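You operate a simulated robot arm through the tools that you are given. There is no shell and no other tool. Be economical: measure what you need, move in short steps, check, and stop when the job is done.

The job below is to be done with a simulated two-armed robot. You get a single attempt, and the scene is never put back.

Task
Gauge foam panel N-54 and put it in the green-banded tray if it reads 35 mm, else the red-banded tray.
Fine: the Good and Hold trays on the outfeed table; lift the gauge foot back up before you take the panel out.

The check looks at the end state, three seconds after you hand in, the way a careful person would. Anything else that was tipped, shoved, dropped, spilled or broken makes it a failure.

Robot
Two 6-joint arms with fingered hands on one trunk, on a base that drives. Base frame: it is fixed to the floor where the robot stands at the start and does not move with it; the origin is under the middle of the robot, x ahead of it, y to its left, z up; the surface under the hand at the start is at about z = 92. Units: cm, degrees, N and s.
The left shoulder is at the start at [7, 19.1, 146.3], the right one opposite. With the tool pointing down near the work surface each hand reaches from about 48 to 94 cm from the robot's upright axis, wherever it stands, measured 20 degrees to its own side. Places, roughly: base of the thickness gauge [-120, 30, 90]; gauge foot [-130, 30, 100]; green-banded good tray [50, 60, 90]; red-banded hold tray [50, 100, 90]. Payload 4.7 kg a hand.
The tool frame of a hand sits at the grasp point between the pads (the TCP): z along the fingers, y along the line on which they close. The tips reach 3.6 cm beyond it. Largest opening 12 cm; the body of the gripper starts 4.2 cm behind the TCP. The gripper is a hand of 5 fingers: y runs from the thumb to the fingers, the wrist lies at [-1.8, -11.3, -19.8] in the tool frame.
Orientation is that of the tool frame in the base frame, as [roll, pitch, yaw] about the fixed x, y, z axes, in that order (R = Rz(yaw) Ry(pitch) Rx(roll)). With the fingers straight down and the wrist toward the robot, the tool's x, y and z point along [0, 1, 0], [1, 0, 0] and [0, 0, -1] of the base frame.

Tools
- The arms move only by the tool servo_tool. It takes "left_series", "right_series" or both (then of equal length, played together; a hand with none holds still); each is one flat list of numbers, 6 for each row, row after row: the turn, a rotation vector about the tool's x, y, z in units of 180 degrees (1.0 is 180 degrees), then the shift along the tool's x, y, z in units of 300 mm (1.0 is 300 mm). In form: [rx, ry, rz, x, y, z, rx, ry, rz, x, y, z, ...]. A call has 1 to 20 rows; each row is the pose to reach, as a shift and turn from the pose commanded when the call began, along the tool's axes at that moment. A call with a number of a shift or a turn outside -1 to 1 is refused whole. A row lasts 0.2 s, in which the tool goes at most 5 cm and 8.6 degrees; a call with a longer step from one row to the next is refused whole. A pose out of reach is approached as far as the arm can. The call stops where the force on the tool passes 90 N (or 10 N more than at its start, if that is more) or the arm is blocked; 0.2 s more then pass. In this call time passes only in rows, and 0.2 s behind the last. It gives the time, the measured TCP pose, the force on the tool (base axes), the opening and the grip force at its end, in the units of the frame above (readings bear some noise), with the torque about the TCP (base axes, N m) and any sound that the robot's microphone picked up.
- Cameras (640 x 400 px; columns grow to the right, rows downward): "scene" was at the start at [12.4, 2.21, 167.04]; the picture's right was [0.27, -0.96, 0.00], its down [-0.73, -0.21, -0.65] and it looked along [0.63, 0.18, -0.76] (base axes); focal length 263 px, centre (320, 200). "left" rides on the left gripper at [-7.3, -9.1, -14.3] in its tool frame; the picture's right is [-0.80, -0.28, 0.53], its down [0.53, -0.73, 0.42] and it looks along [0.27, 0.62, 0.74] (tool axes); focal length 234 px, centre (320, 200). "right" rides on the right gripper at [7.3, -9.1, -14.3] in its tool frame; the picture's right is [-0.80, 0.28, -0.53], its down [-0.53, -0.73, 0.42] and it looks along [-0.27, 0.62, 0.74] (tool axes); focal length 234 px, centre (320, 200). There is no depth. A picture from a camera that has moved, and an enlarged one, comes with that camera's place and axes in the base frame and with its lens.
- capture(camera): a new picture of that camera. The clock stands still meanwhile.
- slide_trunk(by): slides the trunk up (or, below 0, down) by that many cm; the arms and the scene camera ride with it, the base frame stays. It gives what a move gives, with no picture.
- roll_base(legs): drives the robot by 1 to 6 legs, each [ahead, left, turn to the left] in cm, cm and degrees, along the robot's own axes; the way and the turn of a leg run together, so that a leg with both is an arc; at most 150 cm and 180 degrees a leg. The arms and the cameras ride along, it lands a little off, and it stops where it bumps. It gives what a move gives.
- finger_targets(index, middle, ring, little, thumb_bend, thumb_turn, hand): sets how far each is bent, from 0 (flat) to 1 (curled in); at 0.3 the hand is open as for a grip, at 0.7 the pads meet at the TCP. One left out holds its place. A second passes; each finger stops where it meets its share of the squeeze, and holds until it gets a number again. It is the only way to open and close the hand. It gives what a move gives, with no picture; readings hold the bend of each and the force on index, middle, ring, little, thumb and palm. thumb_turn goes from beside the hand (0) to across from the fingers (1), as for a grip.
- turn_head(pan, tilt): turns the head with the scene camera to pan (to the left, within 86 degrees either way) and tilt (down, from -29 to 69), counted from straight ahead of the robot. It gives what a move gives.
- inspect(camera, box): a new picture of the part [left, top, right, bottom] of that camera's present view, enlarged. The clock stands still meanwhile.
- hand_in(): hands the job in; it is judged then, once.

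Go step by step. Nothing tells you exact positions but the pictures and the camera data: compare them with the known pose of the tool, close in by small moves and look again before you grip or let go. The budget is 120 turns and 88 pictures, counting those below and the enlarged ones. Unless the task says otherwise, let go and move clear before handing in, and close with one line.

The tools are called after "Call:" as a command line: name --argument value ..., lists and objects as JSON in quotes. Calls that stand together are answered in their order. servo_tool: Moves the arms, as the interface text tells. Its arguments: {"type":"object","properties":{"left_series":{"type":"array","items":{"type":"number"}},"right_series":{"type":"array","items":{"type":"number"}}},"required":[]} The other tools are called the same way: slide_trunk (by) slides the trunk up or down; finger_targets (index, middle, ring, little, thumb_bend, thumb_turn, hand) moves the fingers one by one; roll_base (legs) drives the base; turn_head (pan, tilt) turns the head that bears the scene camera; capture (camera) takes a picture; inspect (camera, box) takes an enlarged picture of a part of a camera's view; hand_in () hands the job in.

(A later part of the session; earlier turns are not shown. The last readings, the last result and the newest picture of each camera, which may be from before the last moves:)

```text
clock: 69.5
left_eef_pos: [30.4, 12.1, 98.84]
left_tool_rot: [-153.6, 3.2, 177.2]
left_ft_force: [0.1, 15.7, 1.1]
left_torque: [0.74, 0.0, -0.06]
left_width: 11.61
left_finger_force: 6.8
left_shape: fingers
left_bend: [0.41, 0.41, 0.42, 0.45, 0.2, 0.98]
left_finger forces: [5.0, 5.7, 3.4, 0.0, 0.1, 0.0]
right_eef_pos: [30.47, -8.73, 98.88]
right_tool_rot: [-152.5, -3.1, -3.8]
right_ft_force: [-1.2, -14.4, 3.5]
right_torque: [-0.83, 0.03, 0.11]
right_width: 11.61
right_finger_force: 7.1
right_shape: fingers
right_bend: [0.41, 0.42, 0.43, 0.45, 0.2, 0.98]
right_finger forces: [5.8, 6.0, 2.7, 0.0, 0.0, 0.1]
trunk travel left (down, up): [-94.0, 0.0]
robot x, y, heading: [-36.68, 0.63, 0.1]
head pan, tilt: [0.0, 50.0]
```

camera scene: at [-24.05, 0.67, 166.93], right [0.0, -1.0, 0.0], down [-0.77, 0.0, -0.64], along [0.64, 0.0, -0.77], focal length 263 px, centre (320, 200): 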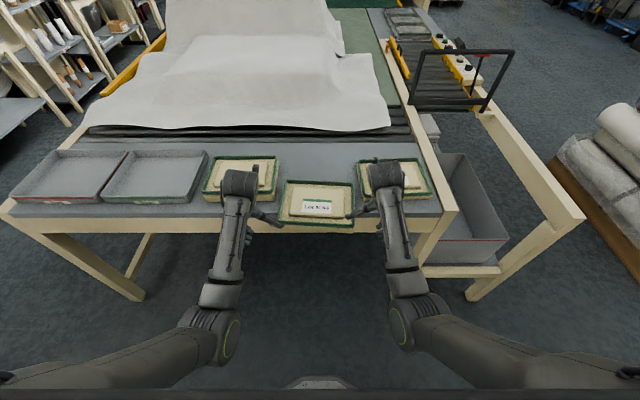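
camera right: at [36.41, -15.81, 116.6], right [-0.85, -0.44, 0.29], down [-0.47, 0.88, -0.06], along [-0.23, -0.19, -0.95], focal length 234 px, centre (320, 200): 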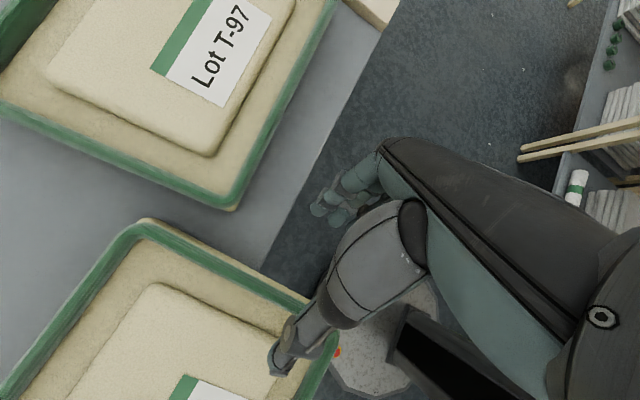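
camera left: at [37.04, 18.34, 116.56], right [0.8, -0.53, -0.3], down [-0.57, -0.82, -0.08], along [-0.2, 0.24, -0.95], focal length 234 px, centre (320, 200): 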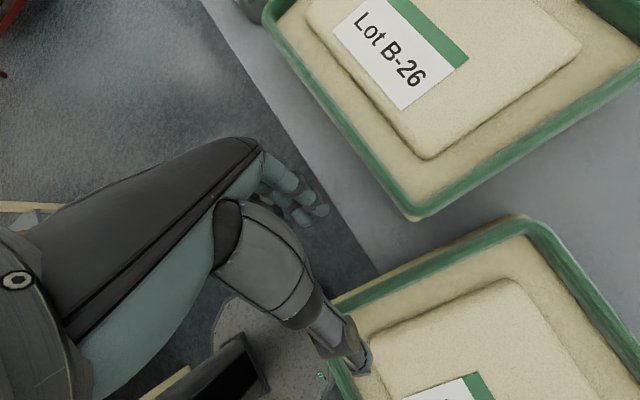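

There is a balanced squeeze of about 15 N each side. I'll add a touch more and lift a few centimetres.

Call:
servo_tool --left_series '[0, 0, 0, 0, -0.01, 0.005, 0, 0, 0, 0, -0.025, -0.025, 0, 0, 0, 0, -0.04, -0.055, 0, 0, 0, 0, -0.055, -0.085, 0, 0, 0, 0, -0.07, -0.115]' --right_series '[0, 0, 0, 0, -0.01, 0.005, 0, 0, 0, 0, -0.025, -0.025, 0, 0, 0, 0, -0.04, -0.055, 0, 0, 0, 0, -0.055, -0.085, 0, 0, 0, 0, -0.07, -0.115]'

Call:
inspect --camera "scene" --box '[190, 150, 450, 280]'

```text
clock: 70.7
left_eef_pos: [30.28, 11.8, 102.77]
left_tool_rot: [-153.6, 3.3, 177.2]
left_ft_force: [-0.8, 20.2, -1.1]
left_torque: [1.01, 0.01, -0.22]
left_width: 11.91
left_finger_force: 10.0
left_shape: fingers
left_bend: [0.39, 0.4, 0.4, 0.45, 0.2, 0.98]
left_finger forces: [6.3, 7.9, 5.4, 0.3, 0.1, 0.0]
right_eef_pos: [30.25, -8.46, 102.93]
right_tool_rot: [-152.4, -2.9, -3.8]
right_ft_force: [-0.1, -19.6, -0.3]
right_torque: [-1.04, -0.01, 0.24]
right_width: 11.95
right_finger_force: 9.9
right_shape: fingers
right_bend: [0.38, 0.4, 0.41, 0.45, 0.2, 0.98]
right_finger forces: [6.5, 8.2, 5.3, 0.1, 0.1, 0.0]
trunk travel left (down, up): [-94.0, 0.0]
robot x, y, heading: [-36.92, 0.39, 0.0]
head pan, tilt: [0.0, 50.0]
```

```text
2.46 times, centred on (320, 215) of scene
camera zoom: at [-24.22, 0.64, 166.94], right [0.0, -1.0, 0.0], down [-0.77, 0.0, -0.64], along [0.64, 0.0, -0.77], focal length 648 px, centre (320, 163)
```

zoom: 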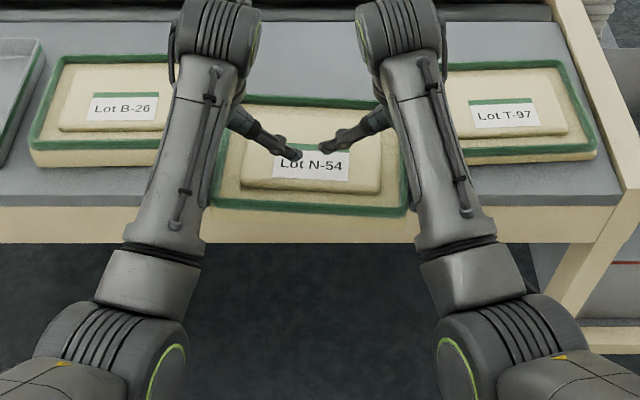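

The panel is held level off the table. I'll raise it further, then turn in two stages, keeping clear of both benches.

Call:
servo_tool --left_series '[0, 0, 0, 0, -0.027, -0.054, 0, 0, 0, 0, -0.054, -0.107, 0, 0, 0, 0, -0.08, -0.161, 0, 0, 0, 0, -0.107, -0.215, 0, 0, 0, 0, -0.134, -0.268]' --right_series '[0, 0, 0, 0, -0.027, -0.054, 0, 0, 0, 0, -0.054, -0.107, 0, 0, 0, 0, -0.08, -0.161, 0, 0, 0, 0, -0.107, -0.215, 0, 0, 0, 0, -0.134, -0.268]'

Call:
roll_base --legs '[[0, 0, 45], [0, 0, 45], [0, -19, 0]]'

Call:
capture --camera "scene"

```text
clock: 71.9
left_eef_pos: [34.3, 10.76, 106.6]
left_tool_rot: [-154.0, 3.4, 177.5]
left_ft_force: [0.7, 40.5, 1.3]
left_torque: [2.07, -0.01, -0.68]
left_width: 12.5
left_finger_force: 20.3
left_shape: fingers
left_bend: [0.35, 0.36, 0.36, 0.42, 0.2, 0.98]
left_finger forces: [10.1, 13.9, 11.3, 5.4, 0.0, 0.0]
left hand out of reach, approached as far as the arm can: row 1, 2, 3, 4, 5
right_eef_pos: [34.08, -7.81, 106.06]
right_tool_rot: [-152.9, -3.1, -4.2]
right_ft_force: [-0.4, -39.8, -1.3]
right_torque: [-2.07, 0.04, 0.65]
right_width: 12.68
right_finger_force: 20.6
right_shape: fingers
right_bend: [0.34, 0.36, 0.37, 0.42, 0.2, 0.98]
right_finger forces: [11.7, 13.9, 10.4, 5.1, 0.0, 0.0]
right hand out of reach, approached as far as the arm can: row 1, 2, 3, 4, 5
trunk travel left (down, up): [-94.0, 0.0]
robot x, y, heading: [-37.04, 0.97, 0.2]
head pan, tilt: [0.0, 50.0]
```

```text
clock: 77.8
left_eef_pos: [-31.97, 72.02, 106.62]
left_tool_rot: [-153.9, 3.3, -90.0]
left_ft_force: [-41.2, -2.1, 0.5]
left_torque: [-0.09, 2.05, -0.65]
left_width: 12.5
left_finger_force: 20.1
left_shape: fingers
left_bend: [0.35, 0.36, 0.36, 0.42, 0.2, 0.98]
left_finger forces: [10.3, 13.7, 11.6, 4.8, 0.0, 0.0]
right_eef_pos: [-13.44, 72.39, 106.09]
right_tool_rot: [-152.9, -3.2, 88.5]
right_ft_force: [40.4, 1.0, -0.9]
right_torque: [0.03, -2.05, 0.65]
right_width: 12.7
right_finger_force: 19.9
right_shape: fingers
right_bend: [0.33, 0.36, 0.37, 0.42, 0.2, 0.98]
right_finger forces: [11.7, 13.7, 10.5, 5.0, 0.1, 0.0]
trunk travel left (down, up): [-94.0, 0.0]
robot x, y, heading: [-18.31, 1.63, 92.4]
head pan, tilt: [0.0, 50.0]
```

```text
31 pictures are left
camera scene: at [-19.29, 14.13, 166.94], right [1.0, 0.04, 0.0], down [0.04, -0.77, -0.64], along [-0.03, 0.64, -0.77], focal length 263 px, centre (320, 200)
```

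scene: 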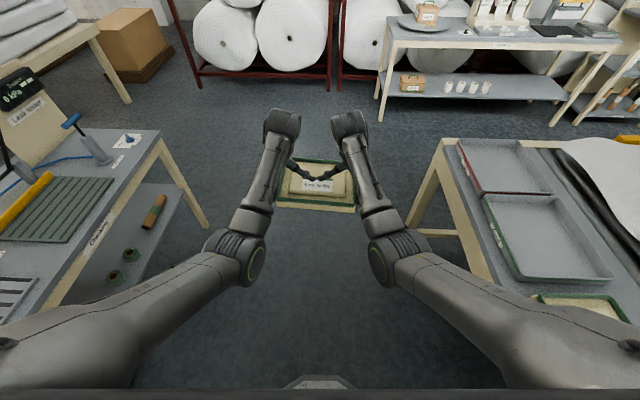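

The panel is secure. I'll ease the squeeze slightly, then finish the turn and line up with the gauge.

Call:
servo_tool --left_series '[0, 0, 0, 0, 0.012, -0.006, 0, 0, 0, 0, 0.018, -0.009]' --right_series '[0, 0, 0, 0, 0.012, -0.006, 0, 0, 0, 0, 0.018, -0.009]'

Call:
roll_base --legs '[[0, 0, 45], [0, 0, 43], [0, -27.5, 0]]'

Call:
capture --camera "scene"

```text
clock: 78.4
left_eef_pos: [-32.64, 72.0, 106.52]
left_tool_rot: [-154.2, 3.5, -89.8]
left_ft_force: [-17.7, -0.4, 0.0]
left_torque: [-0.05, 0.93, -0.15]
left_width: 11.9
left_finger_force: 8.6
left_shape: fingers
left_bend: [0.39, 0.4, 0.4, 0.45, 0.2, 0.98]
left_finger forces: [5.3, 6.9, 5.4, 0.5, 0.0, 0.1]
right_eef_pos: [-12.69, 72.54, 106.14]
right_tool_rot: [-152.9, -3.2, 88.5]
right_ft_force: [17.5, 0.7, -1.4]
right_torque: [0.03, -0.95, 0.17]
right_width: 12.01
right_finger_force: 9.0
right_shape: fingers
right_bend: [0.38, 0.4, 0.4, 0.45, 0.2, 0.98]
right_finger forces: [6.3, 7.1, 4.8, 0.1, 0.0, 0.0]
trunk travel left (down, up): [-94.0, 0.0]
robot x, y, heading: [-18.22, 1.06, 92.3]
head pan, tilt: [0.0, 50.0]
```

```text
clock: 84.5
left_eef_pos: [-89.45, 17.43, 106.48]
left_tool_rot: [-154.2, 3.4, -2.1]
left_ft_force: [-0.5, -22.1, -0.5]
left_torque: [-1.1, -0.03, -0.25]
left_width: 11.94
left_finger_force: 11.4
left_shape: fingers
left_bend: [0.39, 0.39, 0.4, 0.45, 0.2, 0.98]
left_finger forces: [6.4, 8.2, 6.7, 0.8, 0.1, 0.0]
right_eef_pos: [-89.25, 37.26, 106.15]
right_tool_rot: [-152.9, -3.3, 176.1]
right_ft_force: [1.6, 21.8, -1.3]
right_torque: [1.13, -0.02, 0.24]
right_width: 12.07
right_finger_force: 11.0
right_shape: fingers
right_bend: [0.38, 0.39, 0.4, 0.45, 0.2, 0.98]
right_finger forces: [7.6, 8.4, 5.8, 0.5, 0.0, 0.0]
trunk travel left (down, up): [-94.0, 0.0]
robot x, y, heading: [-18.59, 29.03, -179.5]
head pan, tilt: [0.0, 50.0]
```

```text
30 pictures are left
camera scene: at [-31.18, 28.82, 166.94], right [-0.01, 1.0, 0.0], down [0.77, 0.0, -0.64], along [-0.64, 0.0, -0.77], focal length 263 px, centre (320, 200)
```

scene: 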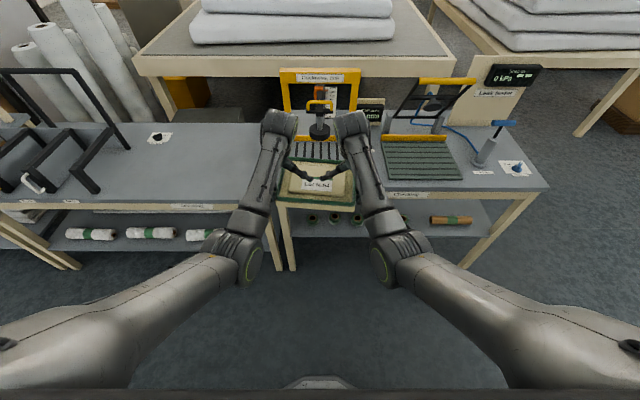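

The panel is lined up at y ≈ 27. I'll roll ahead to just short of the foot, then lower with the trunk so it will pass under.

Call:
roll_base --legs '[[12, 0, 0]]'

Call:
slide_trunk --by -5

Call:
capture --camera "scene"

Call:
capture --camera "right"

```text
clock: 85.8
left_eef_pos: [-101.05, 17.39, 106.63]
left_tool_rot: [-154.3, 3.5, -2.0]
left_ft_force: [-1.5, -21.1, 0.2]
left_torque: [-1.07, 0.01, -0.23]
left_width: 11.86
left_finger_force: 10.2
left_shape: fingers
left_bend: [0.39, 0.4, 0.4, 0.45, 0.2, 0.98]
left_finger forces: [6.1, 7.7, 6.4, 0.7, 0.1, 0.0]
right_eef_pos: [-100.68, 37.23, 106.24]
right_tool_rot: [-153.0, -3.4, 176.2]
right_ft_force: [1.0, 20.9, -0.8]
right_torque: [1.03, -0.02, 0.23]
right_width: 12.02
right_finger_force: 10.6
right_shape: fingers
right_bend: [0.38, 0.4, 0.41, 0.45, 0.2, 0.98]
right_finger forces: [7.2, 8.0, 5.7, 0.1, 0.0, 0.0]
trunk travel left (down, up): [-94.0, 0.0]
robot x, y, heading: [-30.11, 29.11, -179.8]
head pan, tilt: [0.0, 50.0]
```

```text
clock: 86.7
left_eef_pos: [-100.99, 17.35, 101.63]
left_tool_rot: [-154.3, 3.4, -1.9]
left_ft_force: [0.3, -18.9, 0.9]
left_torque: [-0.93, -0.02, -0.19]
left_width: 11.81
left_finger_force: 9.5
left_shape: fingers
left_bend: [0.4, 0.4, 0.41, 0.45, 0.2, 0.98]
left_finger forces: [5.5, 7.0, 5.9, 0.2, 0.1, 0.0]
right_eef_pos: [-100.83, 37.4, 101.11]
right_tool_rot: [-153.1, -3.3, 176.3]
right_ft_force: [0.3, 18.2, 0.0]
right_torque: [0.93, -0.03, 0.19]
right_width: 11.94
right_finger_force: 8.7
right_shape: fingers
right_bend: [0.39, 0.4, 0.41, 0.45, 0.2, 0.98]
right_finger forces: [6.5, 7.1, 5.0, 0.1, 0.0, 0.0]
trunk travel left (down, up): [-89.0, 5.0]
robot x, y, heading: [-29.93, 28.78, -179.9]
head pan, tilt: [0.0, 50.0]
```

```text
29 pictures are left
camera scene: at [-42.7, 28.95, 161.95], right [-0.01, 1.0, 0.0], down [0.77, 0.0, -0.64], along [-0.64, 0.0, -0.77], focal length 263 px, centre (320, 200)
```

scene: 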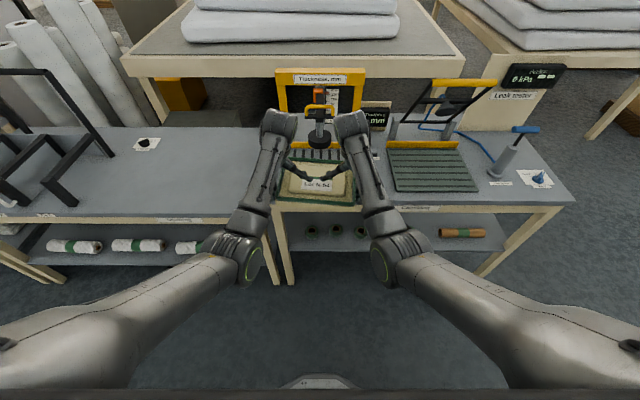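

```text
28 pictures are left
camera right: at [-107.17, 36.25, 118.33], right [0.85, 0.43, 0.29], down [0.47, -0.88, -0.08], along [0.23, 0.2, -0.95], focal length 234 px, centre (320, 200)
```

right: 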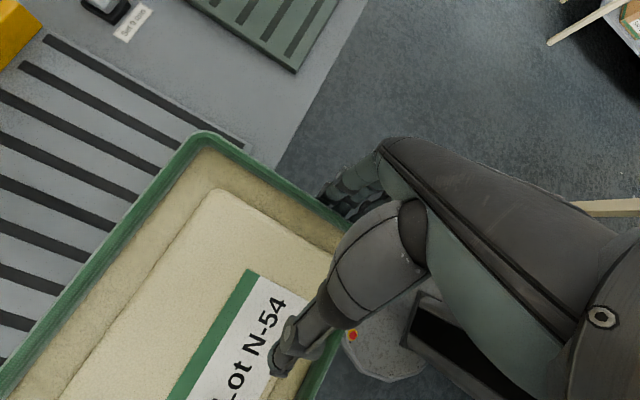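

Clear so far. I'll lower 1.5 cm more and go forward halfway, then check against the foot and bed.

Call:
slide_trunk --by -1.5

Call:
roll_base --legs '[[8, 0, 0]]'

Call:
inspect --camera "scene" --box '[240, 60, 400, 220]'

Call:
capture --camera "right"

```text
clock: 87.3
left_eef_pos: [-101.02, 17.33, 100.05]
left_tool_rot: [-154.4, 3.4, -2.0]
left_ft_force: [0.6, -20.6, 1.2]
left_torque: [-0.98, -0.03, -0.19]
left_width: 11.82
left_finger_force: 9.9
left_shape: fingers
left_bend: [0.39, 0.4, 0.4, 0.45, 0.2, 0.98]
left_finger forces: [5.8, 7.3, 6.1, 0.2, 0.0, 0.0]
right_eef_pos: [-100.79, 37.45, 99.61]
right_tool_rot: [-153.1, -3.3, 176.2]
right_ft_force: [0.3, 20.4, -1.2]
right_torque: [0.98, 0.01, 0.2]
right_width: 11.96
right_finger_force: 10.0
right_shape: fingers
right_bend: [0.39, 0.4, 0.41, 0.45, 0.2, 0.98]
right_finger forces: [6.9, 7.3, 5.2, 0.0, 0.0, 0.0]
trunk travel left (down, up): [-87.5, 6.5]
robot x, y, heading: [-30.12, 28.92, -180.0]
head pan, tilt: [0.0, 50.0]
```

```text
clock: 88.4
left_eef_pos: [-108.97, 17.33, 100.09]
left_tool_rot: [-154.3, 3.6, -1.8]
left_ft_force: [-0.3, -19.7, -0.5]
left_torque: [-0.98, 0.0, -0.21]
left_width: 11.83
left_finger_force: 9.3
left_shape: fingers
left_bend: [0.39, 0.4, 0.4, 0.45, 0.2, 0.98]
left_finger forces: [5.9, 7.4, 6.1, 0.3, 0.1, 0.1]
right_eef_pos: [-108.77, 37.21, 99.73]
right_tool_rot: [-153.0, -3.4, 176.3]
right_ft_force: [0.0, 19.7, 0.1]
right_torque: [0.99, -0.03, 0.21]
right_width: 11.96
right_finger_force: 9.8
right_shape: fingers
right_bend: [0.39, 0.4, 0.41, 0.45, 0.2, 0.98]
right_finger forces: [6.8, 7.5, 5.4, 0.1, 0.0, 0.1]
trunk travel left (down, up): [-87.5, 6.5]
robot x, y, heading: [-38.1, 28.95, -179.5]
head pan, tilt: [0.0, 50.0]
```

```text
2.50 times, centred on (320, 140) of scene
camera zoom: at [-50.55, 28.9, 160.48], right [-0.01, 1.0, 0.0], down [0.77, 0.01, -0.64], along [-0.64, 0.0, -0.77], focal length 658 px, centre (320, 350)
```

zoom: 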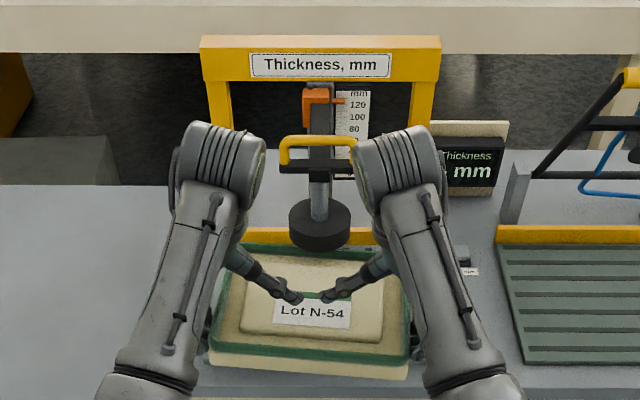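

```text
26 pictures are left
camera right: at [-115.08, 36.11, 116.95], right [0.85, 0.43, 0.29], down [0.47, -0.88, -0.08], along [0.22, 0.2, -0.95], focal length 234 px, centre (320, 200)
```

right: 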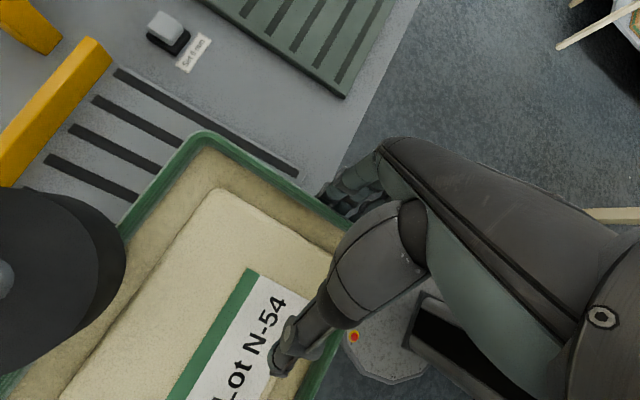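

The panel is passing under the foot properly. I'll go 6.7 cm further, keeping the wrists clear of the handle, then lower toward the bed.

Call:
roll_base --legs '[[6.7, 0, 0]]'

Call:
slide_trunk --by -1.2

Call:
inspect --camera "scene" --box '[240, 60, 400, 220]'

```text
clock: 89.4
left_eef_pos: [-115.16, 17.13, 100.22]
left_tool_rot: [-154.5, 3.6, -1.7]
left_ft_force: [0.1, -18.3, 0.8]
left_torque: [-0.93, 0.04, -0.17]
left_width: 11.78
left_finger_force: 8.7
left_shape: fingers
left_bend: [0.4, 0.4, 0.41, 0.45, 0.2, 0.98]
left_finger forces: [5.5, 6.9, 5.7, 0.0, 0.1, 0.0]
right_eef_pos: [-115.08, 37.27, 99.79]
right_tool_rot: [-153.0, -3.4, 176.2]
right_ft_force: [0.5, 17.8, -0.3]
right_torque: [0.93, 0.03, 0.17]
right_width: 11.87
right_finger_force: 9.2
right_shape: fingers
right_bend: [0.39, 0.4, 0.41, 0.45, 0.2, 0.98]
right_finger forces: [6.3, 7.0, 4.8, 0.0, 0.0, 0.0]
trunk travel left (down, up): [-87.5, 6.5]
robot x, y, heading: [-44.38, 28.18, -179.6]
head pan, tilt: [0.0, 50.0]
```

```text
clock: 90.0
left_eef_pos: [-115.52, 16.86, 98.84]
left_tool_rot: [-154.5, 3.4, -1.7]
left_ft_force: [0.2, -14.3, -0.4]
left_torque: [-0.8, 0.0, -0.16]
left_width: 11.63
left_finger_force: 7.8
left_shape: fingers
left_bend: [0.41, 0.41, 0.41, 0.45, 0.2, 0.98]
left_finger forces: [4.7, 5.9, 4.7, 0.1, 0.1, 0.1]
right_eef_pos: [-115.27, 37.45, 98.36]
right_tool_rot: [-153.2, -3.2, 176.2]
right_ft_force: [0.0, 15.9, -1.1]
right_torque: [0.78, -0.02, 0.15]
right_width: 11.76
right_finger_force: 8.1
right_shape: fingers
right_bend: [0.4, 0.41, 0.42, 0.45, 0.2, 0.98]
right_finger forces: [5.4, 5.8, 4.1, 0.0, 0.1, 0.1]
trunk travel left (down, up): [-86.3, 7.7]
robot x, y, heading: [-44.17, 28.78, -179.6]
head pan, tilt: [0.0, 50.0]
```

```text
2.50 times, centred on (320, 140) of scene
camera zoom: at [-57.14, 28.84, 159.26], right [-0.01, 1.0, 0.0], down [0.77, 0.01, -0.64], along [-0.64, -0.01, -0.77], focal length 658 px, centre (320, 350)
```

zoom: 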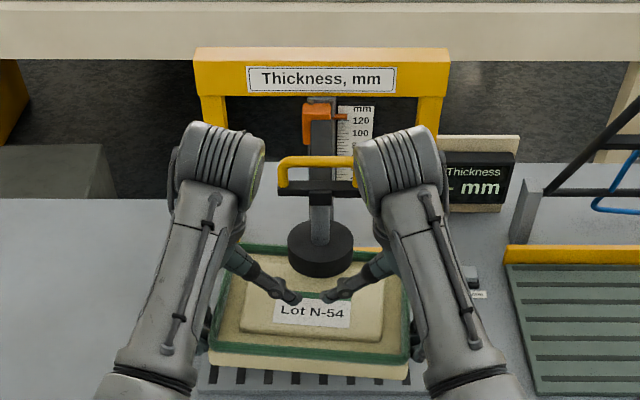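

No bed contact yet. I'll lower in small steps while watching the vertical force.

Call:
slide_trunk --by -0.7

Call:
slide_trunk --by -0.6

Call:
inspect --camera "scene" --box '[270, 150, 390, 230]'

```text
clock: 90.5
left_eef_pos: [-115.59, 16.97, 98.07]
left_tool_rot: [-154.5, 3.5, -1.7]
left_ft_force: [-0.2, -16.3, -0.5]
left_torque: [-0.85, 0.0, -0.15]
left_width: 11.73
left_finger_force: 8.2
left_shape: fingers
left_bend: [0.4, 0.41, 0.41, 0.45, 0.2, 0.98]
left_finger forces: [5.1, 6.4, 5.3, 0.0, 0.0, 0.0]
right_eef_pos: [-115.36, 37.28, 97.7]
right_tool_rot: [-153.2, -3.3, 176.2]
right_ft_force: [-0.9, 17.2, -1.0]
right_torque: [0.83, -0.02, 0.2]
right_width: 11.83
right_finger_force: 8.1
right_shape: fingers
right_bend: [0.39, 0.41, 0.42, 0.45, 0.2, 0.98]
right_finger forces: [5.9, 6.4, 4.5, 0.0, 0.1, 0.0]
trunk travel left (down, up): [-85.6, 8.4]
robot x, y, heading: [-44.59, 28.73, -179.6]
head pan, tilt: [0.0, 50.0]
```

```text
clock: 91.1
left_eef_pos: [-115.54, 17.05, 97.45]
left_tool_rot: [-154.5, 3.3, -1.8]
left_ft_force: [0.5, -17.1, -0.3]
left_torque: [-0.86, -0.02, -0.17]
left_width: 11.73
left_finger_force: 8.9
left_shape: fingers
left_bend: [0.4, 0.41, 0.41, 0.45, 0.2, 0.98]
left_finger forces: [5.3, 6.7, 5.4, 0.0, 0.0, 0.1]
right_eef_pos: [-115.38, 37.19, 96.93]
right_tool_rot: [-153.1, -3.2, 176.2]
right_ft_force: [0.6, 17.6, -1.4]
right_torque: [0.9, -0.01, 0.18]
right_width: 11.82
right_finger_force: 8.8
right_shape: fingers
right_bend: [0.39, 0.41, 0.41, 0.45, 0.2, 0.98]
right_finger forces: [6.1, 6.6, 4.7, 0.0, 0.0, 0.1]
trunk travel left (down, up): [-85.0, 9.0]
robot x, y, heading: [-44.2, 29.07, -179.3]
head pan, tilt: [0.0, 50.0]
```

```text
5.00 times, centred on (330, 190) of scene
camera zoom: at [-57.32, 28.83, 157.94], right [-0.01, 1.0, 0.0], down [0.77, 0.01, -0.64], along [-0.64, -0.01, -0.77], focal length 1317 px, centre (270, 250)
```

zoom: 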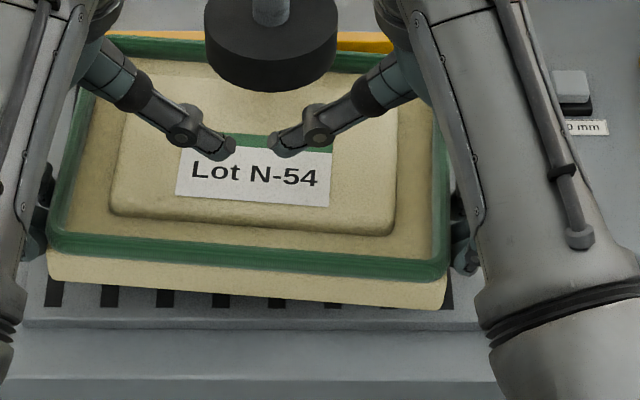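

Still no contact, so I'll keep lowering in small steps.

Call:
slide_trunk --by -0.7

Call:
slide_trunk --by -0.7

Call:
inspect --camera "scene" --box '[250, 80, 410, 240]'

```text
clock: 91.7
left_eef_pos: [-115.61, 17.03, 96.64]
left_tool_rot: [-154.5, 3.3, -1.8]
left_ft_force: [0.2, -17.1, -0.1]
left_torque: [-0.88, -0.03, -0.17]
left_width: 11.74
left_finger_force: 8.1
left_shape: fingers
left_bend: [0.4, 0.41, 0.41, 0.45, 0.2, 0.98]
left_finger forces: [5.3, 6.7, 5.6, 0.0, 0.0, 0.0]
right_eef_pos: [-115.31, 37.28, 96.29]
right_tool_rot: [-153.1, -3.2, 176.2]
right_ft_force: [0.1, 18.1, -0.7]
right_torque: [0.87, -0.05, 0.17]
right_width: 11.85
right_finger_force: 8.9
right_shape: fingers
right_bend: [0.39, 0.41, 0.41, 0.45, 0.2, 0.98]
right_finger forces: [6.0, 6.7, 4.7, 0.0, 0.0, 0.0]
trunk travel left (down, up): [-84.3, 9.7]
robot x, y, heading: [-44.45, 29.04, -179.5]
head pan, tilt: [0.0, 50.0]
```

```text
clock: 92.2
left_eef_pos: [-115.6, 16.98, 95.92]
left_tool_rot: [-154.5, 3.3, -1.8]
left_ft_force: [0.1, -17.4, -0.1]
left_torque: [-0.85, -0.01, -0.16]
left_width: 11.77
left_finger_force: 8.8
left_shape: fingers
left_bend: [0.4, 0.41, 0.41, 0.45, 0.2, 0.98]
left_finger forces: [5.2, 6.7, 5.5, 0.0, 0.0, 0.0]
right_eef_pos: [-115.42, 37.18, 95.62]
right_tool_rot: [-153.2, -3.3, 176.3]
right_ft_force: [-0.4, 16.7, -0.9]
right_torque: [0.84, -0.04, 0.17]
right_width: 11.89
right_finger_force: 8.9
right_shape: fingers
right_bend: [0.39, 0.41, 0.41, 0.45, 0.2, 0.98]
right_finger forces: [6.0, 6.6, 4.8, 0.0, 0.1, 0.1]
trunk travel left (down, up): [-83.6, 10.4]
robot x, y, heading: [-44.49, 28.9, -179.7]
head pan, tilt: [0.0, 50.0]
```

```text
2.50 times, centred on (330, 160) of scene
camera zoom: at [-57.34, 28.83, 156.54], right [-0.01, 1.0, 0.0], down [0.77, 0.01, -0.64], along [-0.64, -0.01, -0.77], focal length 658 px, centre (295, 300)
```

zoom: 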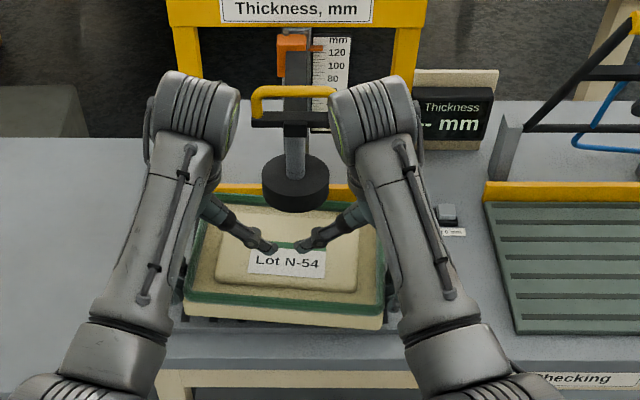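

The bed must be near z 88. I'll continue with small steps.

Call:
slide_trunk --by -0.5

Call:
slide_trunk --by -0.4

Call:
slide_trunk --by -0.4

Call:
inspect --camera "scene" --box '[270, 150, 390, 230]'

```text
clock: 92.8
left_eef_pos: [-115.58, 16.97, 95.46]
left_tool_rot: [-154.4, 3.4, -1.8]
left_ft_force: [-0.7, -16.7, -0.4]
left_torque: [-0.86, -0.06, -0.15]
left_width: 11.75
left_finger_force: 8.7
left_shape: fingers
left_bend: [0.4, 0.41, 0.41, 0.45, 0.2, 0.98]
left_finger forces: [5.2, 6.5, 5.4, 0.0, 0.0, 0.0]
right_eef_pos: [-115.37, 37.19, 95.03]
right_tool_rot: [-153.1, -3.2, 176.5]
right_ft_force: [-0.8, 18.2, -0.5]
right_torque: [0.87, -0.03, 0.18]
right_width: 11.87
right_finger_force: 8.9
right_shape: fingers
right_bend: [0.39, 0.41, 0.41, 0.45, 0.2, 0.98]
right_finger forces: [6.0, 6.7, 4.8, 0.1, 0.0, 0.1]
trunk travel left (down, up): [-83.1, 10.9]
robot x, y, heading: [-44.37, 28.78, -179.5]
head pan, tilt: [0.0, 50.0]
```

```text
clock: 93.3
left_eef_pos: [-115.58, 17.01, 95.17]
left_tool_rot: [-154.5, 3.4, -1.8]
left_ft_force: [-0.5, -18.4, -1.1]
left_torque: [-0.87, 0.01, -0.2]
left_width: 11.73
left_finger_force: 9.3
left_shape: fingers
left_bend: [0.4, 0.41, 0.41, 0.45, 0.2, 0.98]
left_finger forces: [5.4, 6.5, 5.5, 0.1, 0.0, 0.0]
right_eef_pos: [-115.48, 37.22, 94.66]
right_tool_rot: [-153.1, -3.3, 176.3]
right_ft_force: [-0.2, 16.6, -0.6]
right_torque: [0.88, -0.01, 0.19]
right_width: 11.86
right_finger_force: 9.4
right_shape: fingers
right_bend: [0.39, 0.41, 0.41, 0.45, 0.2, 0.98]
right_finger forces: [6.1, 6.6, 4.7, 0.1, 0.0, 0.0]
trunk travel left (down, up): [-82.7, 11.3]
robot x, y, heading: [-44.46, 28.76, -179.5]
head pan, tilt: [0.0, 50.0]
```

```text
clock: 93.8
left_eef_pos: [-115.61, 17.02, 94.77]
left_tool_rot: [-154.5, 3.3, -1.8]
left_ft_force: [-0.4, -17.0, 0.0]
left_torque: [-0.86, -0.03, -0.17]
left_width: 11.71
left_finger_force: 8.9
left_shape: fingers
left_bend: [0.4, 0.41, 0.41, 0.45, 0.2, 0.98]
left_finger forces: [5.3, 6.6, 5.4, 0.1, 0.0, 0.0]
right_eef_pos: [-115.45, 37.28, 94.28]
right_tool_rot: [-153.3, -3.1, 176.3]
right_ft_force: [-0.6, 18.6, -0.6]
right_torque: [0.82, -0.03, 0.19]
right_width: 11.85
right_finger_force: 8.8
right_shape: fingers
right_bend: [0.39, 0.41, 0.41, 0.45, 0.2, 0.98]
right_finger forces: [6.2, 6.5, 4.7, 0.1, 0.0, 0.0]
trunk travel left (down, up): [-82.3, 11.7]
robot x, y, heading: [-44.35, 29.1, -179.7]
head pan, tilt: [0.0, 50.0]
```

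```text
5.00 times, centred on (330, 190) of scene
camera zoom: at [-57.35, 28.83, 155.23], right [-0.01, 1.0, 0.0], down [0.77, 0.01, -0.64], along [-0.64, -0.01, -0.77], focal length 1317 px, centre (270, 250)
```

zoom: 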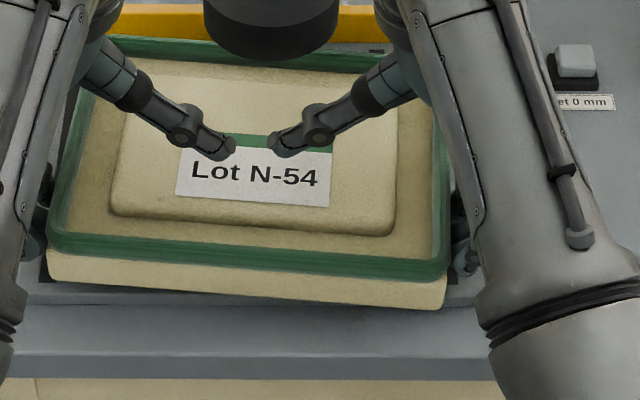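

The disc geometry puts the bed at about z 87–88. I'll continue in small steps until a vertical force shows.

Call:
slide_trunk --by -0.4

Call:
slide_trunk --by -0.4

Call:
slide_trunk --by -0.4

Call:
capture --camera "right"

```text
clock: 94.3
left_eef_pos: [-115.64, 17.01, 94.34]
left_tool_rot: [-154.5, 3.4, -1.8]
left_ft_force: [0.0, -17.1, -0.6]
left_torque: [-0.88, -0.02, -0.17]
left_width: 11.73
left_finger_force: 8.8
left_shape: fingers
left_bend: [0.4, 0.41, 0.41, 0.45, 0.2, 0.98]
left_finger forces: [5.3, 6.5, 5.4, 0.0, 0.0, 0.0]
right_eef_pos: [-115.41, 37.21, 93.89]
right_tool_rot: [-153.1, -3.2, 176.2]
right_ft_force: [0.6, 18.3, -2.0]
right_torque: [0.86, -0.02, 0.2]
right_width: 11.85
right_finger_force: 9.0
right_shape: fingers
right_bend: [0.39, 0.41, 0.41, 0.45, 0.2, 0.98]
right_finger forces: [6.1, 6.5, 4.7, 0.0, 0.0, 0.0]
trunk travel left (down, up): [-81.9, 12.1]
robot x, y, heading: [-44.39, 28.82, -179.5]
head pan, tilt: [0.0, 50.0]
```

```text
clock: 94.9
left_eef_pos: [-115.58, 17.0, 93.84]
left_tool_rot: [-154.5, 3.3, -1.8]
left_ft_force: [-0.4, -17.6, 0.0]
left_torque: [-0.93, -0.04, -0.17]
left_width: 11.74
left_finger_force: 8.6
left_shape: fingers
left_bend: [0.4, 0.41, 0.41, 0.45, 0.2, 0.98]
left_finger forces: [5.4, 6.6, 5.4, 0.1, 0.1, 0.0]
right_eef_pos: [-115.46, 37.23, 93.51]
right_tool_rot: [-153.2, -3.2, 176.3]
right_ft_force: [0.6, 18.0, -1.2]
right_torque: [0.83, -0.02, 0.17]
right_width: 11.85
right_finger_force: 8.3
right_shape: fingers
right_bend: [0.39, 0.41, 0.41, 0.45, 0.2, 0.98]
right_finger forces: [6.2, 6.5, 4.7, 0.0, 0.0, 0.1]
trunk travel left (down, up): [-81.5, 12.5]
robot x, y, heading: [-44.1, 28.32, -179.6]
head pan, tilt: [0.0, 50.0]
```

```text
clock: 95.4
left_eef_pos: [-115.49, 17.03, 93.7]
left_tool_rot: [-154.4, 3.3, -1.8]
left_ft_force: [-0.2, -17.8, -0.9]
left_torque: [-0.9, -0.04, -0.2]
left_width: 11.79
left_finger_force: 8.6
left_shape: fingers
left_bend: [0.4, 0.4, 0.41, 0.45, 0.2, 0.98]
left_finger forces: [5.5, 6.9, 5.8, 0.1, 0.0, 0.0]
right_eef_pos: [-115.3, 37.3, 93.29]
right_tool_rot: [-153.0, -3.4, 176.3]
right_ft_force: [0.4, 18.4, 8.6]
right_torque: [1.18, -0.17, 0.2]
right_width: 11.83
right_finger_force: 9.2
right_shape: fingers
right_bend: [0.4, 0.41, 0.41, 0.45, 0.2, 0.98]
right_finger forces: [5.8, 7.2, 5.3, 0.1, 0.0, 0.0]
trunk travel left (down, up): [-81.1, 12.9]
robot x, y, heading: [-44.24, 29.04, -179.9]
head pan, tilt: [0.0, 50.0]
```

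```text
21 pictures are left
camera right: at [-121.68, 36.03, 110.57], right [0.85, 0.43, 0.29], down [0.47, -0.88, -0.08], along [0.22, 0.21, -0.95], focal length 234 px, centre (320, 200)
```

right: 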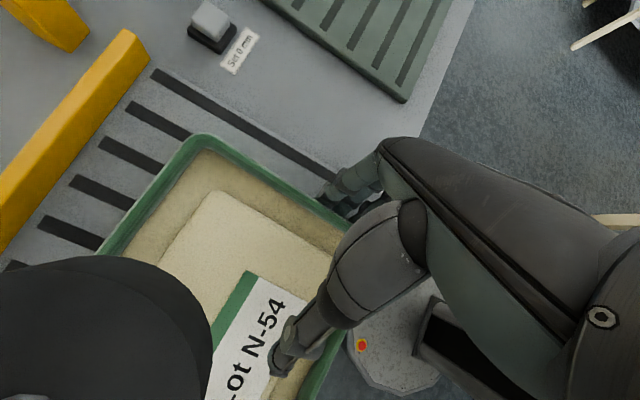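

The right side shows bed contact, so the panel is resting. I'll release by opening both hands outward evenly, then check.

Call:
servo_tool --left_series '[0, 0, 0, 0, 0.012, -0.006, 0, 0, 0, 0, 0.03, -0.015, 0, 0, 0, 0, 0.06, -0.03, 0, 0, 0, 0, 0.1, -0.055]' --right_series '[0, 0, 0, 0, 0.012, -0.006, 0, 0, 0, 0, 0.03, -0.015, 0, 0, 0, 0, 0.06, -0.03, 0, 0, 0, 0, 0.1, -0.055]'

Call:
inspect --camera "scene" --box '[250, 100, 410, 240]'

```text
clock: 96.4
left_eef_pos: [-116.04, 13.64, 93.37]
left_tool_rot: [-154.3, 3.5, -1.9]
left_ft_force: [-0.5, 0.2, -1.1]
left_torque: [0.02, -0.03, -0.02]
left_width: 11.01
left_finger_force: 0.0
left_shape: fingers
left_bend: [0.45, 0.45, 0.45, 0.45, 0.2, 0.98]
left_finger forces: [0.0, 0.0, 0.1, 0.0, 0.0, 0.0]
left hand out of reach, approached as far as the arm can: row 4
right_eef_pos: [-115.55, 40.48, 92.54]
right_tool_rot: [-153.0, -3.3, 176.3]
right_ft_force: [0.5, 0.0, -0.4]
right_torque: [0.04, 0.04, 0.0]
right_width: 11.0
right_finger_force: 0.0
right_shape: fingers
right_bend: [0.45, 0.45, 0.45, 0.45, 0.2, 0.98]
right_finger forces: [0.1, 0.0, 0.1, 0.0, 0.0, 0.0]
right hand out of reach, approached as far as the arm can: row 3, 4
trunk travel left (down, up): [-81.1, 12.9]
robot x, y, heading: [-44.3, 29.05, -179.5]
head pan, tilt: [0.0, 50.0]
```

```text
2.86 times, centred on (330, 170) of scene
camera zoom: at [-57.29, 28.82, 154.04], right [-0.01, 1.0, 0.0], down [0.77, 0.01, -0.64], along [-0.64, -0.01, -0.77], focal length 752 px, centre (291, 286)
```

zoom: 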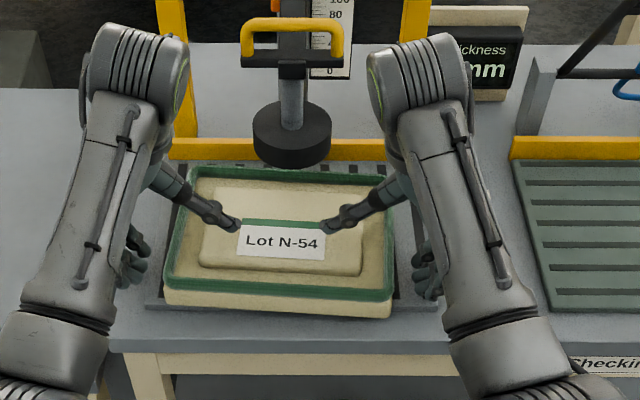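

The panel lies flat on the bed under the foot and both hands are free. I'll raise the trunk, then turn the right hand back to its handle-gripping pose.

Call:
slide_trunk --by 10

Call:
servo_tool --left_series '[0, 0, 0, 0, 0.05, -0.02, 0, 0, 0, 0, 0.1, -0.05, 0, 0, 0, 0, 0.15, -0.08, 0, 0, 0, 0, 0.2, -0.1, 0, 0, 0, 0, 0.2, -0.1, 0, 0, 0, 0, 0.2, -0.1]' --right_series '[-0.03, 0, 0, 0, 0.05, -0.02, -0.06, 0, 0, 0, 0.1, -0.05, -0.09, 0, 0, 0, 0.15, -0.08, -0.12, 0, 0, 0, 0.15, -0.08, -0.15, 0, 0, 0, 0.15, -0.08, -0.15, 0, 0, 0, 0.15, -0.08]'

Call:
capture --camera "scene"

```text
clock: 97.7
left_eef_pos: [-115.99, 13.66, 103.4]
left_tool_rot: [-154.5, 3.5, -1.8]
left_ft_force: [0.4, 0.3, 0.2]
left_torque: [-0.01, -0.01, 0.02]
left_width: 11.02
left_finger_force: 0.1
left_shape: fingers
left_bend: [0.45, 0.45, 0.45, 0.45, 0.2, 0.98]
left_finger forces: [0.0, 0.0, 0.0, 0.0, 0.0, 0.0]
right_eef_pos: [-115.65, 40.54, 102.65]
right_tool_rot: [-153.1, -3.3, 176.2]
right_ft_force: [-0.2, 0.2, 0.2]
right_torque: [-0.02, -0.02, 0.0]
right_width: 11.01
right_finger_force: 0.1
right_shape: fingers
right_bend: [0.45, 0.45, 0.45, 0.45, 0.2, 0.98]
right_finger forces: [0.1, 0.1, 0.0, 0.0, 0.0, 0.0]
trunk travel left (down, up): [-91.1, 2.9]
robot x, y, heading: [-44.39, 28.99, -179.8]
head pan, tilt: [0.0, 50.0]
```

```text
clock: 99.1
left_eef_pos: [-116.5, 6.97, 103.52]
left_tool_rot: [-154.4, 3.6, -1.9]
left_ft_force: [0.9, -0.2, 0.0]
left_torque: [-0.01, -0.03, -0.02]
left_width: 11.0
left_finger_force: 0.1
left_shape: fingers
left_bend: [0.45, 0.45, 0.45, 0.45, 0.2, 0.98]
left_finger forces: [0.0, 0.0, 0.0, 0.1, 0.0, 0.1]
left hand out of reach, approached as far as the arm can: row 3
right_eef_pos: [-115.34, 45.66, 102.63]
right_tool_rot: [179.9, -3.3, 176.2]
right_ft_force: [0.0, -1.0, 0.0]
right_torque: [-0.02, 0.01, -0.01]
right_width: 11.02
right_finger_force: 0.0
right_shape: fingers
right_bend: [0.45, 0.45, 0.45, 0.45, 0.2, 0.98]
right_finger forces: [0.0, 0.1, 0.0, 0.0, 0.0, 0.1]
right hand out of reach, approached as far as the arm can: row 2, 3
trunk travel left (down, up): [-91.1, 2.9]
robot x, y, heading: [-44.36, 29.17, -179.6]
head pan, tilt: [0.0, 50.0]
```

```text
19 pictures are left
camera scene: at [-57.3, 28.94, 164.04], right [-0.01, 1.0, 0.0], down [0.77, 0.01, -0.64], along [-0.64, -0.01, -0.77], focal length 263 px, centre (320, 200)
```

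scene: 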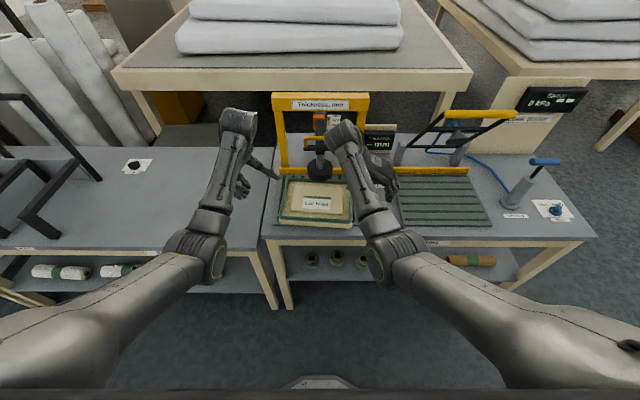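

The right hand is level again. I'll swing it back to wrist-toward-me while rising.

Call:
servo_tool --right_series '[0, 0, -0.043, 0, 0, -0.04, 0, 0, -0.087, 0, 0, -0.08, 0, 0, -0.13, 0, 0, -0.12, 0, 0, -0.173, 0, 0, -0.16, 0, 0, -0.217, 0, 0, -0.2, 0, 0, -0.26, 0, 0, -0.25, 0, 0, -0.303, 0, 0, -0.3, 0, 0, -0.347, 0, 0, -0.35, 0, 0, -0.39, 0, 0, -0.4, 0, 0, -0.433, 0, 0, -0.45, 0, 0, -0.477, 0, 0, -0.5, 0, 0, -0.52, 0, 0, -0.55, 0, 0, -0.52, 0, 0, -0.6, 0, 0, -0.52, 0, 0, -0.65]'

Call:
capture --camera "right"

```text
clock: 102.1
left_eef_pos: [-116.45, 6.93, 103.53]
left_tool_rot: [-154.4, 3.5, -1.9]
left_ft_force: [0.3, -0.2, -0.1]
left_torque: [0.01, 0.0, 0.0]
left_width: 11.0
left_finger_force: 0.0
left_shape: fingers
left_bend: [0.45, 0.45, 0.45, 0.45, 0.2, 0.98]
left_finger forces: [0.0, 0.0, 0.1, 0.0, 0.0, 0.0]
right_eef_pos: [-114.38, 45.59, 122.36]
right_tool_rot: [176.7, 0.4, -89.9]
right_ft_force: [0.4, 0.2, 0.5]
right_torque: [0.01, 0.01, -0.01]
right_width: 11.01
right_finger_force: 0.0
right_shape: fingers
right_bend: [0.45, 0.45, 0.45, 0.45, 0.2, 0.98]
right_finger forces: [0.0, 0.0, 0.1, 0.0, 0.0, 0.0]
trunk travel left (down, up): [-91.1, 2.9]
robot x, y, heading: [-44.48, 28.84, -179.3]
head pan, tilt: [0.0, 50.0]
```

```text
18 pictures are left
camera right: at [-104.32, 38.22, 136.03], right [-0.25, 0.8, 0.54], down [0.71, 0.53, -0.46], along [-0.66, 0.27, -0.7], focal length 234 px, centre (320, 200)
```

right: 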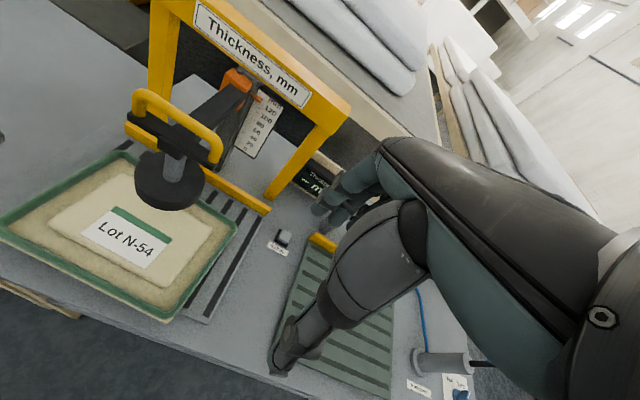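

The hand is back in the earlier pose. I'll move it above the handle the same way as before.

Call:
finger_targets --hand "right" --thumb_bend 0.45

Call:
servo_tool --right_series '[0, 0, 0, 0, 0, -0.11, 0, 0, 0, 0.14, 0, -0.11, 0, 0, 0, 0.28, 0, -0.11, 0, 0, 0, 0.42, 0, -0.11, 0, 0, 0, 0.573, 0, -0.11, 0, 0, 0, 0.573, 0.14, -0.1, 0, 0, 0, 0.573, 0.283, -0.1]'

Call:
capture --camera "right"

```text
clock: 103.1
left_eef_pos: [-116.44, 6.85, 103.47]
left_tool_rot: [-154.4, 3.6, -1.8]
left_ft_force: [-0.5, 0.6, 0.2]
left_torque: [0.06, -0.01, 0.02]
left_width: 11.03
left_finger_force: 0.0
left_shape: fingers
left_bend: [0.45, 0.45, 0.45, 0.45, 0.2, 0.98]
left_finger forces: [0.1, 0.1, 0.0, 0.0, 0.1, 0.1]
right_eef_pos: [-114.25, 45.53, 122.26]
right_tool_rot: [176.7, 0.2, -90.1]
right_ft_force: [-0.6, 0.8, -0.3]
right_torque: [0.01, 0.01, -0.01]
right_width: 7.88
right_finger_force: 0.1
right_shape: fingers
right_bend: [0.45, 0.45, 0.45, 0.45, 0.45, 0.98]
right_finger forces: [0.0, 0.0, 0.1, 0.0, 0.1, 0.1]
trunk travel left (down, up): [-91.1, 2.9]
robot x, y, heading: [-44.32, 28.93, -179.9]
head pan, tilt: [0.0, 50.0]
```

```text
clock: 104.7
left_eef_pos: [-116.66, 7.0, 103.32]
left_tool_rot: [-154.4, 3.4, -1.9]
left_ft_force: [0.2, -0.3, -0.6]
left_torque: [0.01, -0.02, -0.01]
left_width: 10.98
left_finger_force: 0.0
left_shape: fingers
left_bend: [0.45, 0.45, 0.45, 0.45, 0.2, 0.98]
left_finger forces: [0.0, 0.0, 0.0, 0.0, 0.1, 0.0]
right_eef_pos: [-122.67, 28.5, 125.32]
right_tool_rot: [176.8, 0.2, -90.1]
right_ft_force: [0.3, 0.2, -0.6]
right_torque: [-0.01, -0.03, 0.01]
right_width: 7.83
right_finger_force: 0.1
right_shape: fingers
right_bend: [0.45, 0.45, 0.45, 0.45, 0.45, 0.98]
right_finger forces: [0.1, 0.0, 0.0, 0.1, 0.1, 0.1]
right hand out of reach, approached as far as the arm can: row 1
trunk travel left (down, up): [-91.1, 2.9]
robot x, y, heading: [-44.14, 28.73, -179.9]
head pan, tilt: [0.0, 50.0]
```

```text
17 pictures are left
camera right: at [-112.81, 21.14, 139.08], right [-0.25, 0.8, 0.54], down [0.71, 0.53, -0.46], along [-0.66, 0.27, -0.7], focal length 234 px, centre (320, 200)
```

right: 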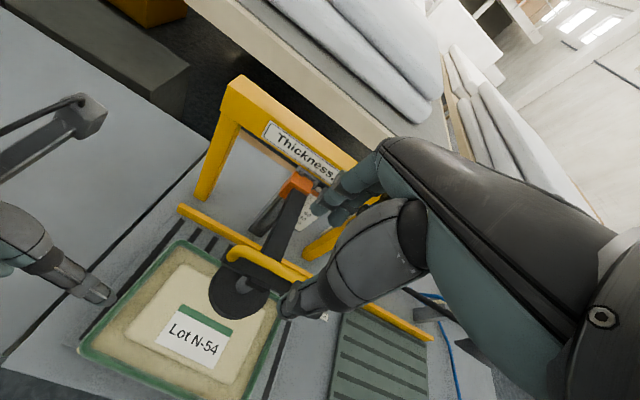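

The alignment matches the earlier grip. I'll lower and close on the handle.

Call:
servo_tool --right_series '[0, 0, 0, 0, -0.005, 0.1, 0, 0, 0, 0, -0.01, 0.2, 0, 0, 0, 0, -0.015, 0.28, 0, 0, 0, 0, -0.017, 0.34]'

Call:
finger_targets --hand "right" --index 0.72 --middle 0.72 --ring 0.72 --little 0.72 --thumb_bend 0.72

Call:
servo_tool --right_series '[0, 0, 0, 0, 0.01, 0.06, 0, 0, 0, 0, 0.01, 0.12, 0, 0, 0, 0, 0.008, 0.18, 0, 0, 0, 0, 0.005, 0.22]'

Call:
inspect --camera "scene" --box '[260, 90, 420, 220]'

```text
clock: 105.7
left_eef_pos: [-116.38, 6.81, 103.45]
left_tool_rot: [-154.4, 3.4, -2.0]
left_ft_force: [0.4, 0.9, -0.5]
left_torque: [-0.01, -0.03, 0.02]
left_width: 10.99
left_finger_force: 0.2
left_shape: fingers
left_bend: [0.45, 0.45, 0.45, 0.45, 0.2, 0.98]
left_finger forces: [0.0, 0.0, 0.0, 0.1, 0.0, 0.0]
right_eef_pos: [-122.46, 28.5, 115.26]
right_tool_rot: [176.6, 0.3, -90.1]
right_ft_force: [0.2, 0.4, -0.7]
right_torque: [-0.01, -0.04, -0.01]
right_width: 7.83
right_finger_force: 0.1
right_shape: fingers
right_bend: [0.45, 0.45, 0.45, 0.45, 0.45, 0.98]
right_finger forces: [0.1, 0.0, 0.0, 0.0, 0.0, 0.0]
trunk travel left (down, up): [-91.1, 2.9]
robot x, y, heading: [-44.46, 28.68, -179.6]
head pan, tilt: [0.0, 50.0]
```

```text
clock: 106.7
left_eef_pos: [-116.68, 6.87, 103.22]
left_tool_rot: [-154.5, 3.3, -1.9]
left_ft_force: [0.3, -0.3, 0.1]
left_torque: [0.01, -0.02, 0.01]
left_width: 10.99
left_finger_force: 0.0
left_shape: fingers
left_bend: [0.45, 0.45, 0.45, 0.45, 0.2, 0.98]
left_finger forces: [0.0, 0.1, 0.0, 0.0, 0.0, 0.0]
right_eef_pos: [-122.82, 28.47, 115.12]
right_tool_rot: [176.8, 0.3, -90.1]
right_ft_force: [-18.4, 1.6, -5.4]
right_torque: [-0.1, 0.14, 0.47]
right_width: 0.14
right_finger_force: 10.1
right_shape: fingers
right_bend: [0.72, 0.72, 0.71, 0.71, 0.72, 0.98]
right_finger forces: [6.3, 1.8, 5.9, 6.0, 0.0, 0.2]
trunk travel left (down, up): [-91.1, 2.9]
robot x, y, heading: [-44.62, 28.95, -179.5]
head pan, tilt: [0.0, 50.0]
```

```text
clock: 107.7
left_eef_pos: [-116.68, 6.9, 103.26]
left_tool_rot: [-154.4, 3.4, -1.9]
left_ft_force: [0.4, 1.1, -0.1]
left_torque: [0.0, -0.03, 0.02]
left_width: 10.97
left_finger_force: 0.1
left_shape: fingers
left_bend: [0.45, 0.45, 0.45, 0.45, 0.2, 0.98]
left_finger forces: [0.0, 0.0, 0.0, 0.0, 0.0, 0.0]
right_eef_pos: [-123.16, 28.56, 108.57]
right_tool_rot: [176.8, 0.3, -90.2]
right_ft_force: [-5.9, 3.9, -2.4]
right_torque: [0.0, 0.01, 0.17]
right_width: 0.0
right_finger_force: 4.7
right_shape: fingers
right_bend: [0.72, 0.72, 0.71, 0.71, 0.71, 0.98]
right_finger forces: [0.8, 0.1, 3.4, 5.3, 0.0, 0.0]
trunk travel left (down, up): [-91.1, 2.9]
robot x, y, heading: [-44.48, 28.99, -179.6]
head pan, tilt: [0.0, 50.0]
```

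```text
3.08 times, centred on (340, 155) of scene
camera zoom: at [-57.58, 28.92, 164.01], right [-0.01, 1.0, 0.0], down [0.77, 0.01, -0.64], along [-0.64, -0.01, -0.77], focal length 810 px, centre (258, 338)
```

zoom: 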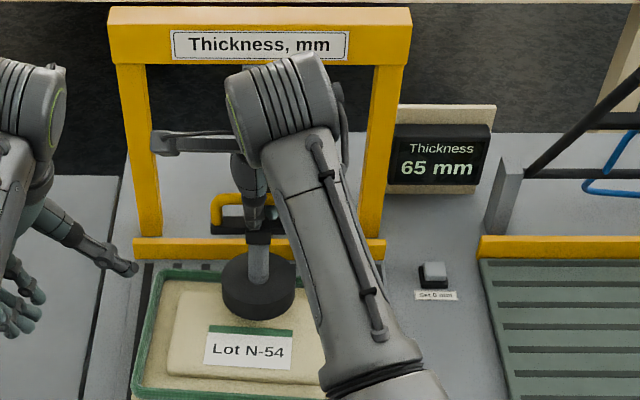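

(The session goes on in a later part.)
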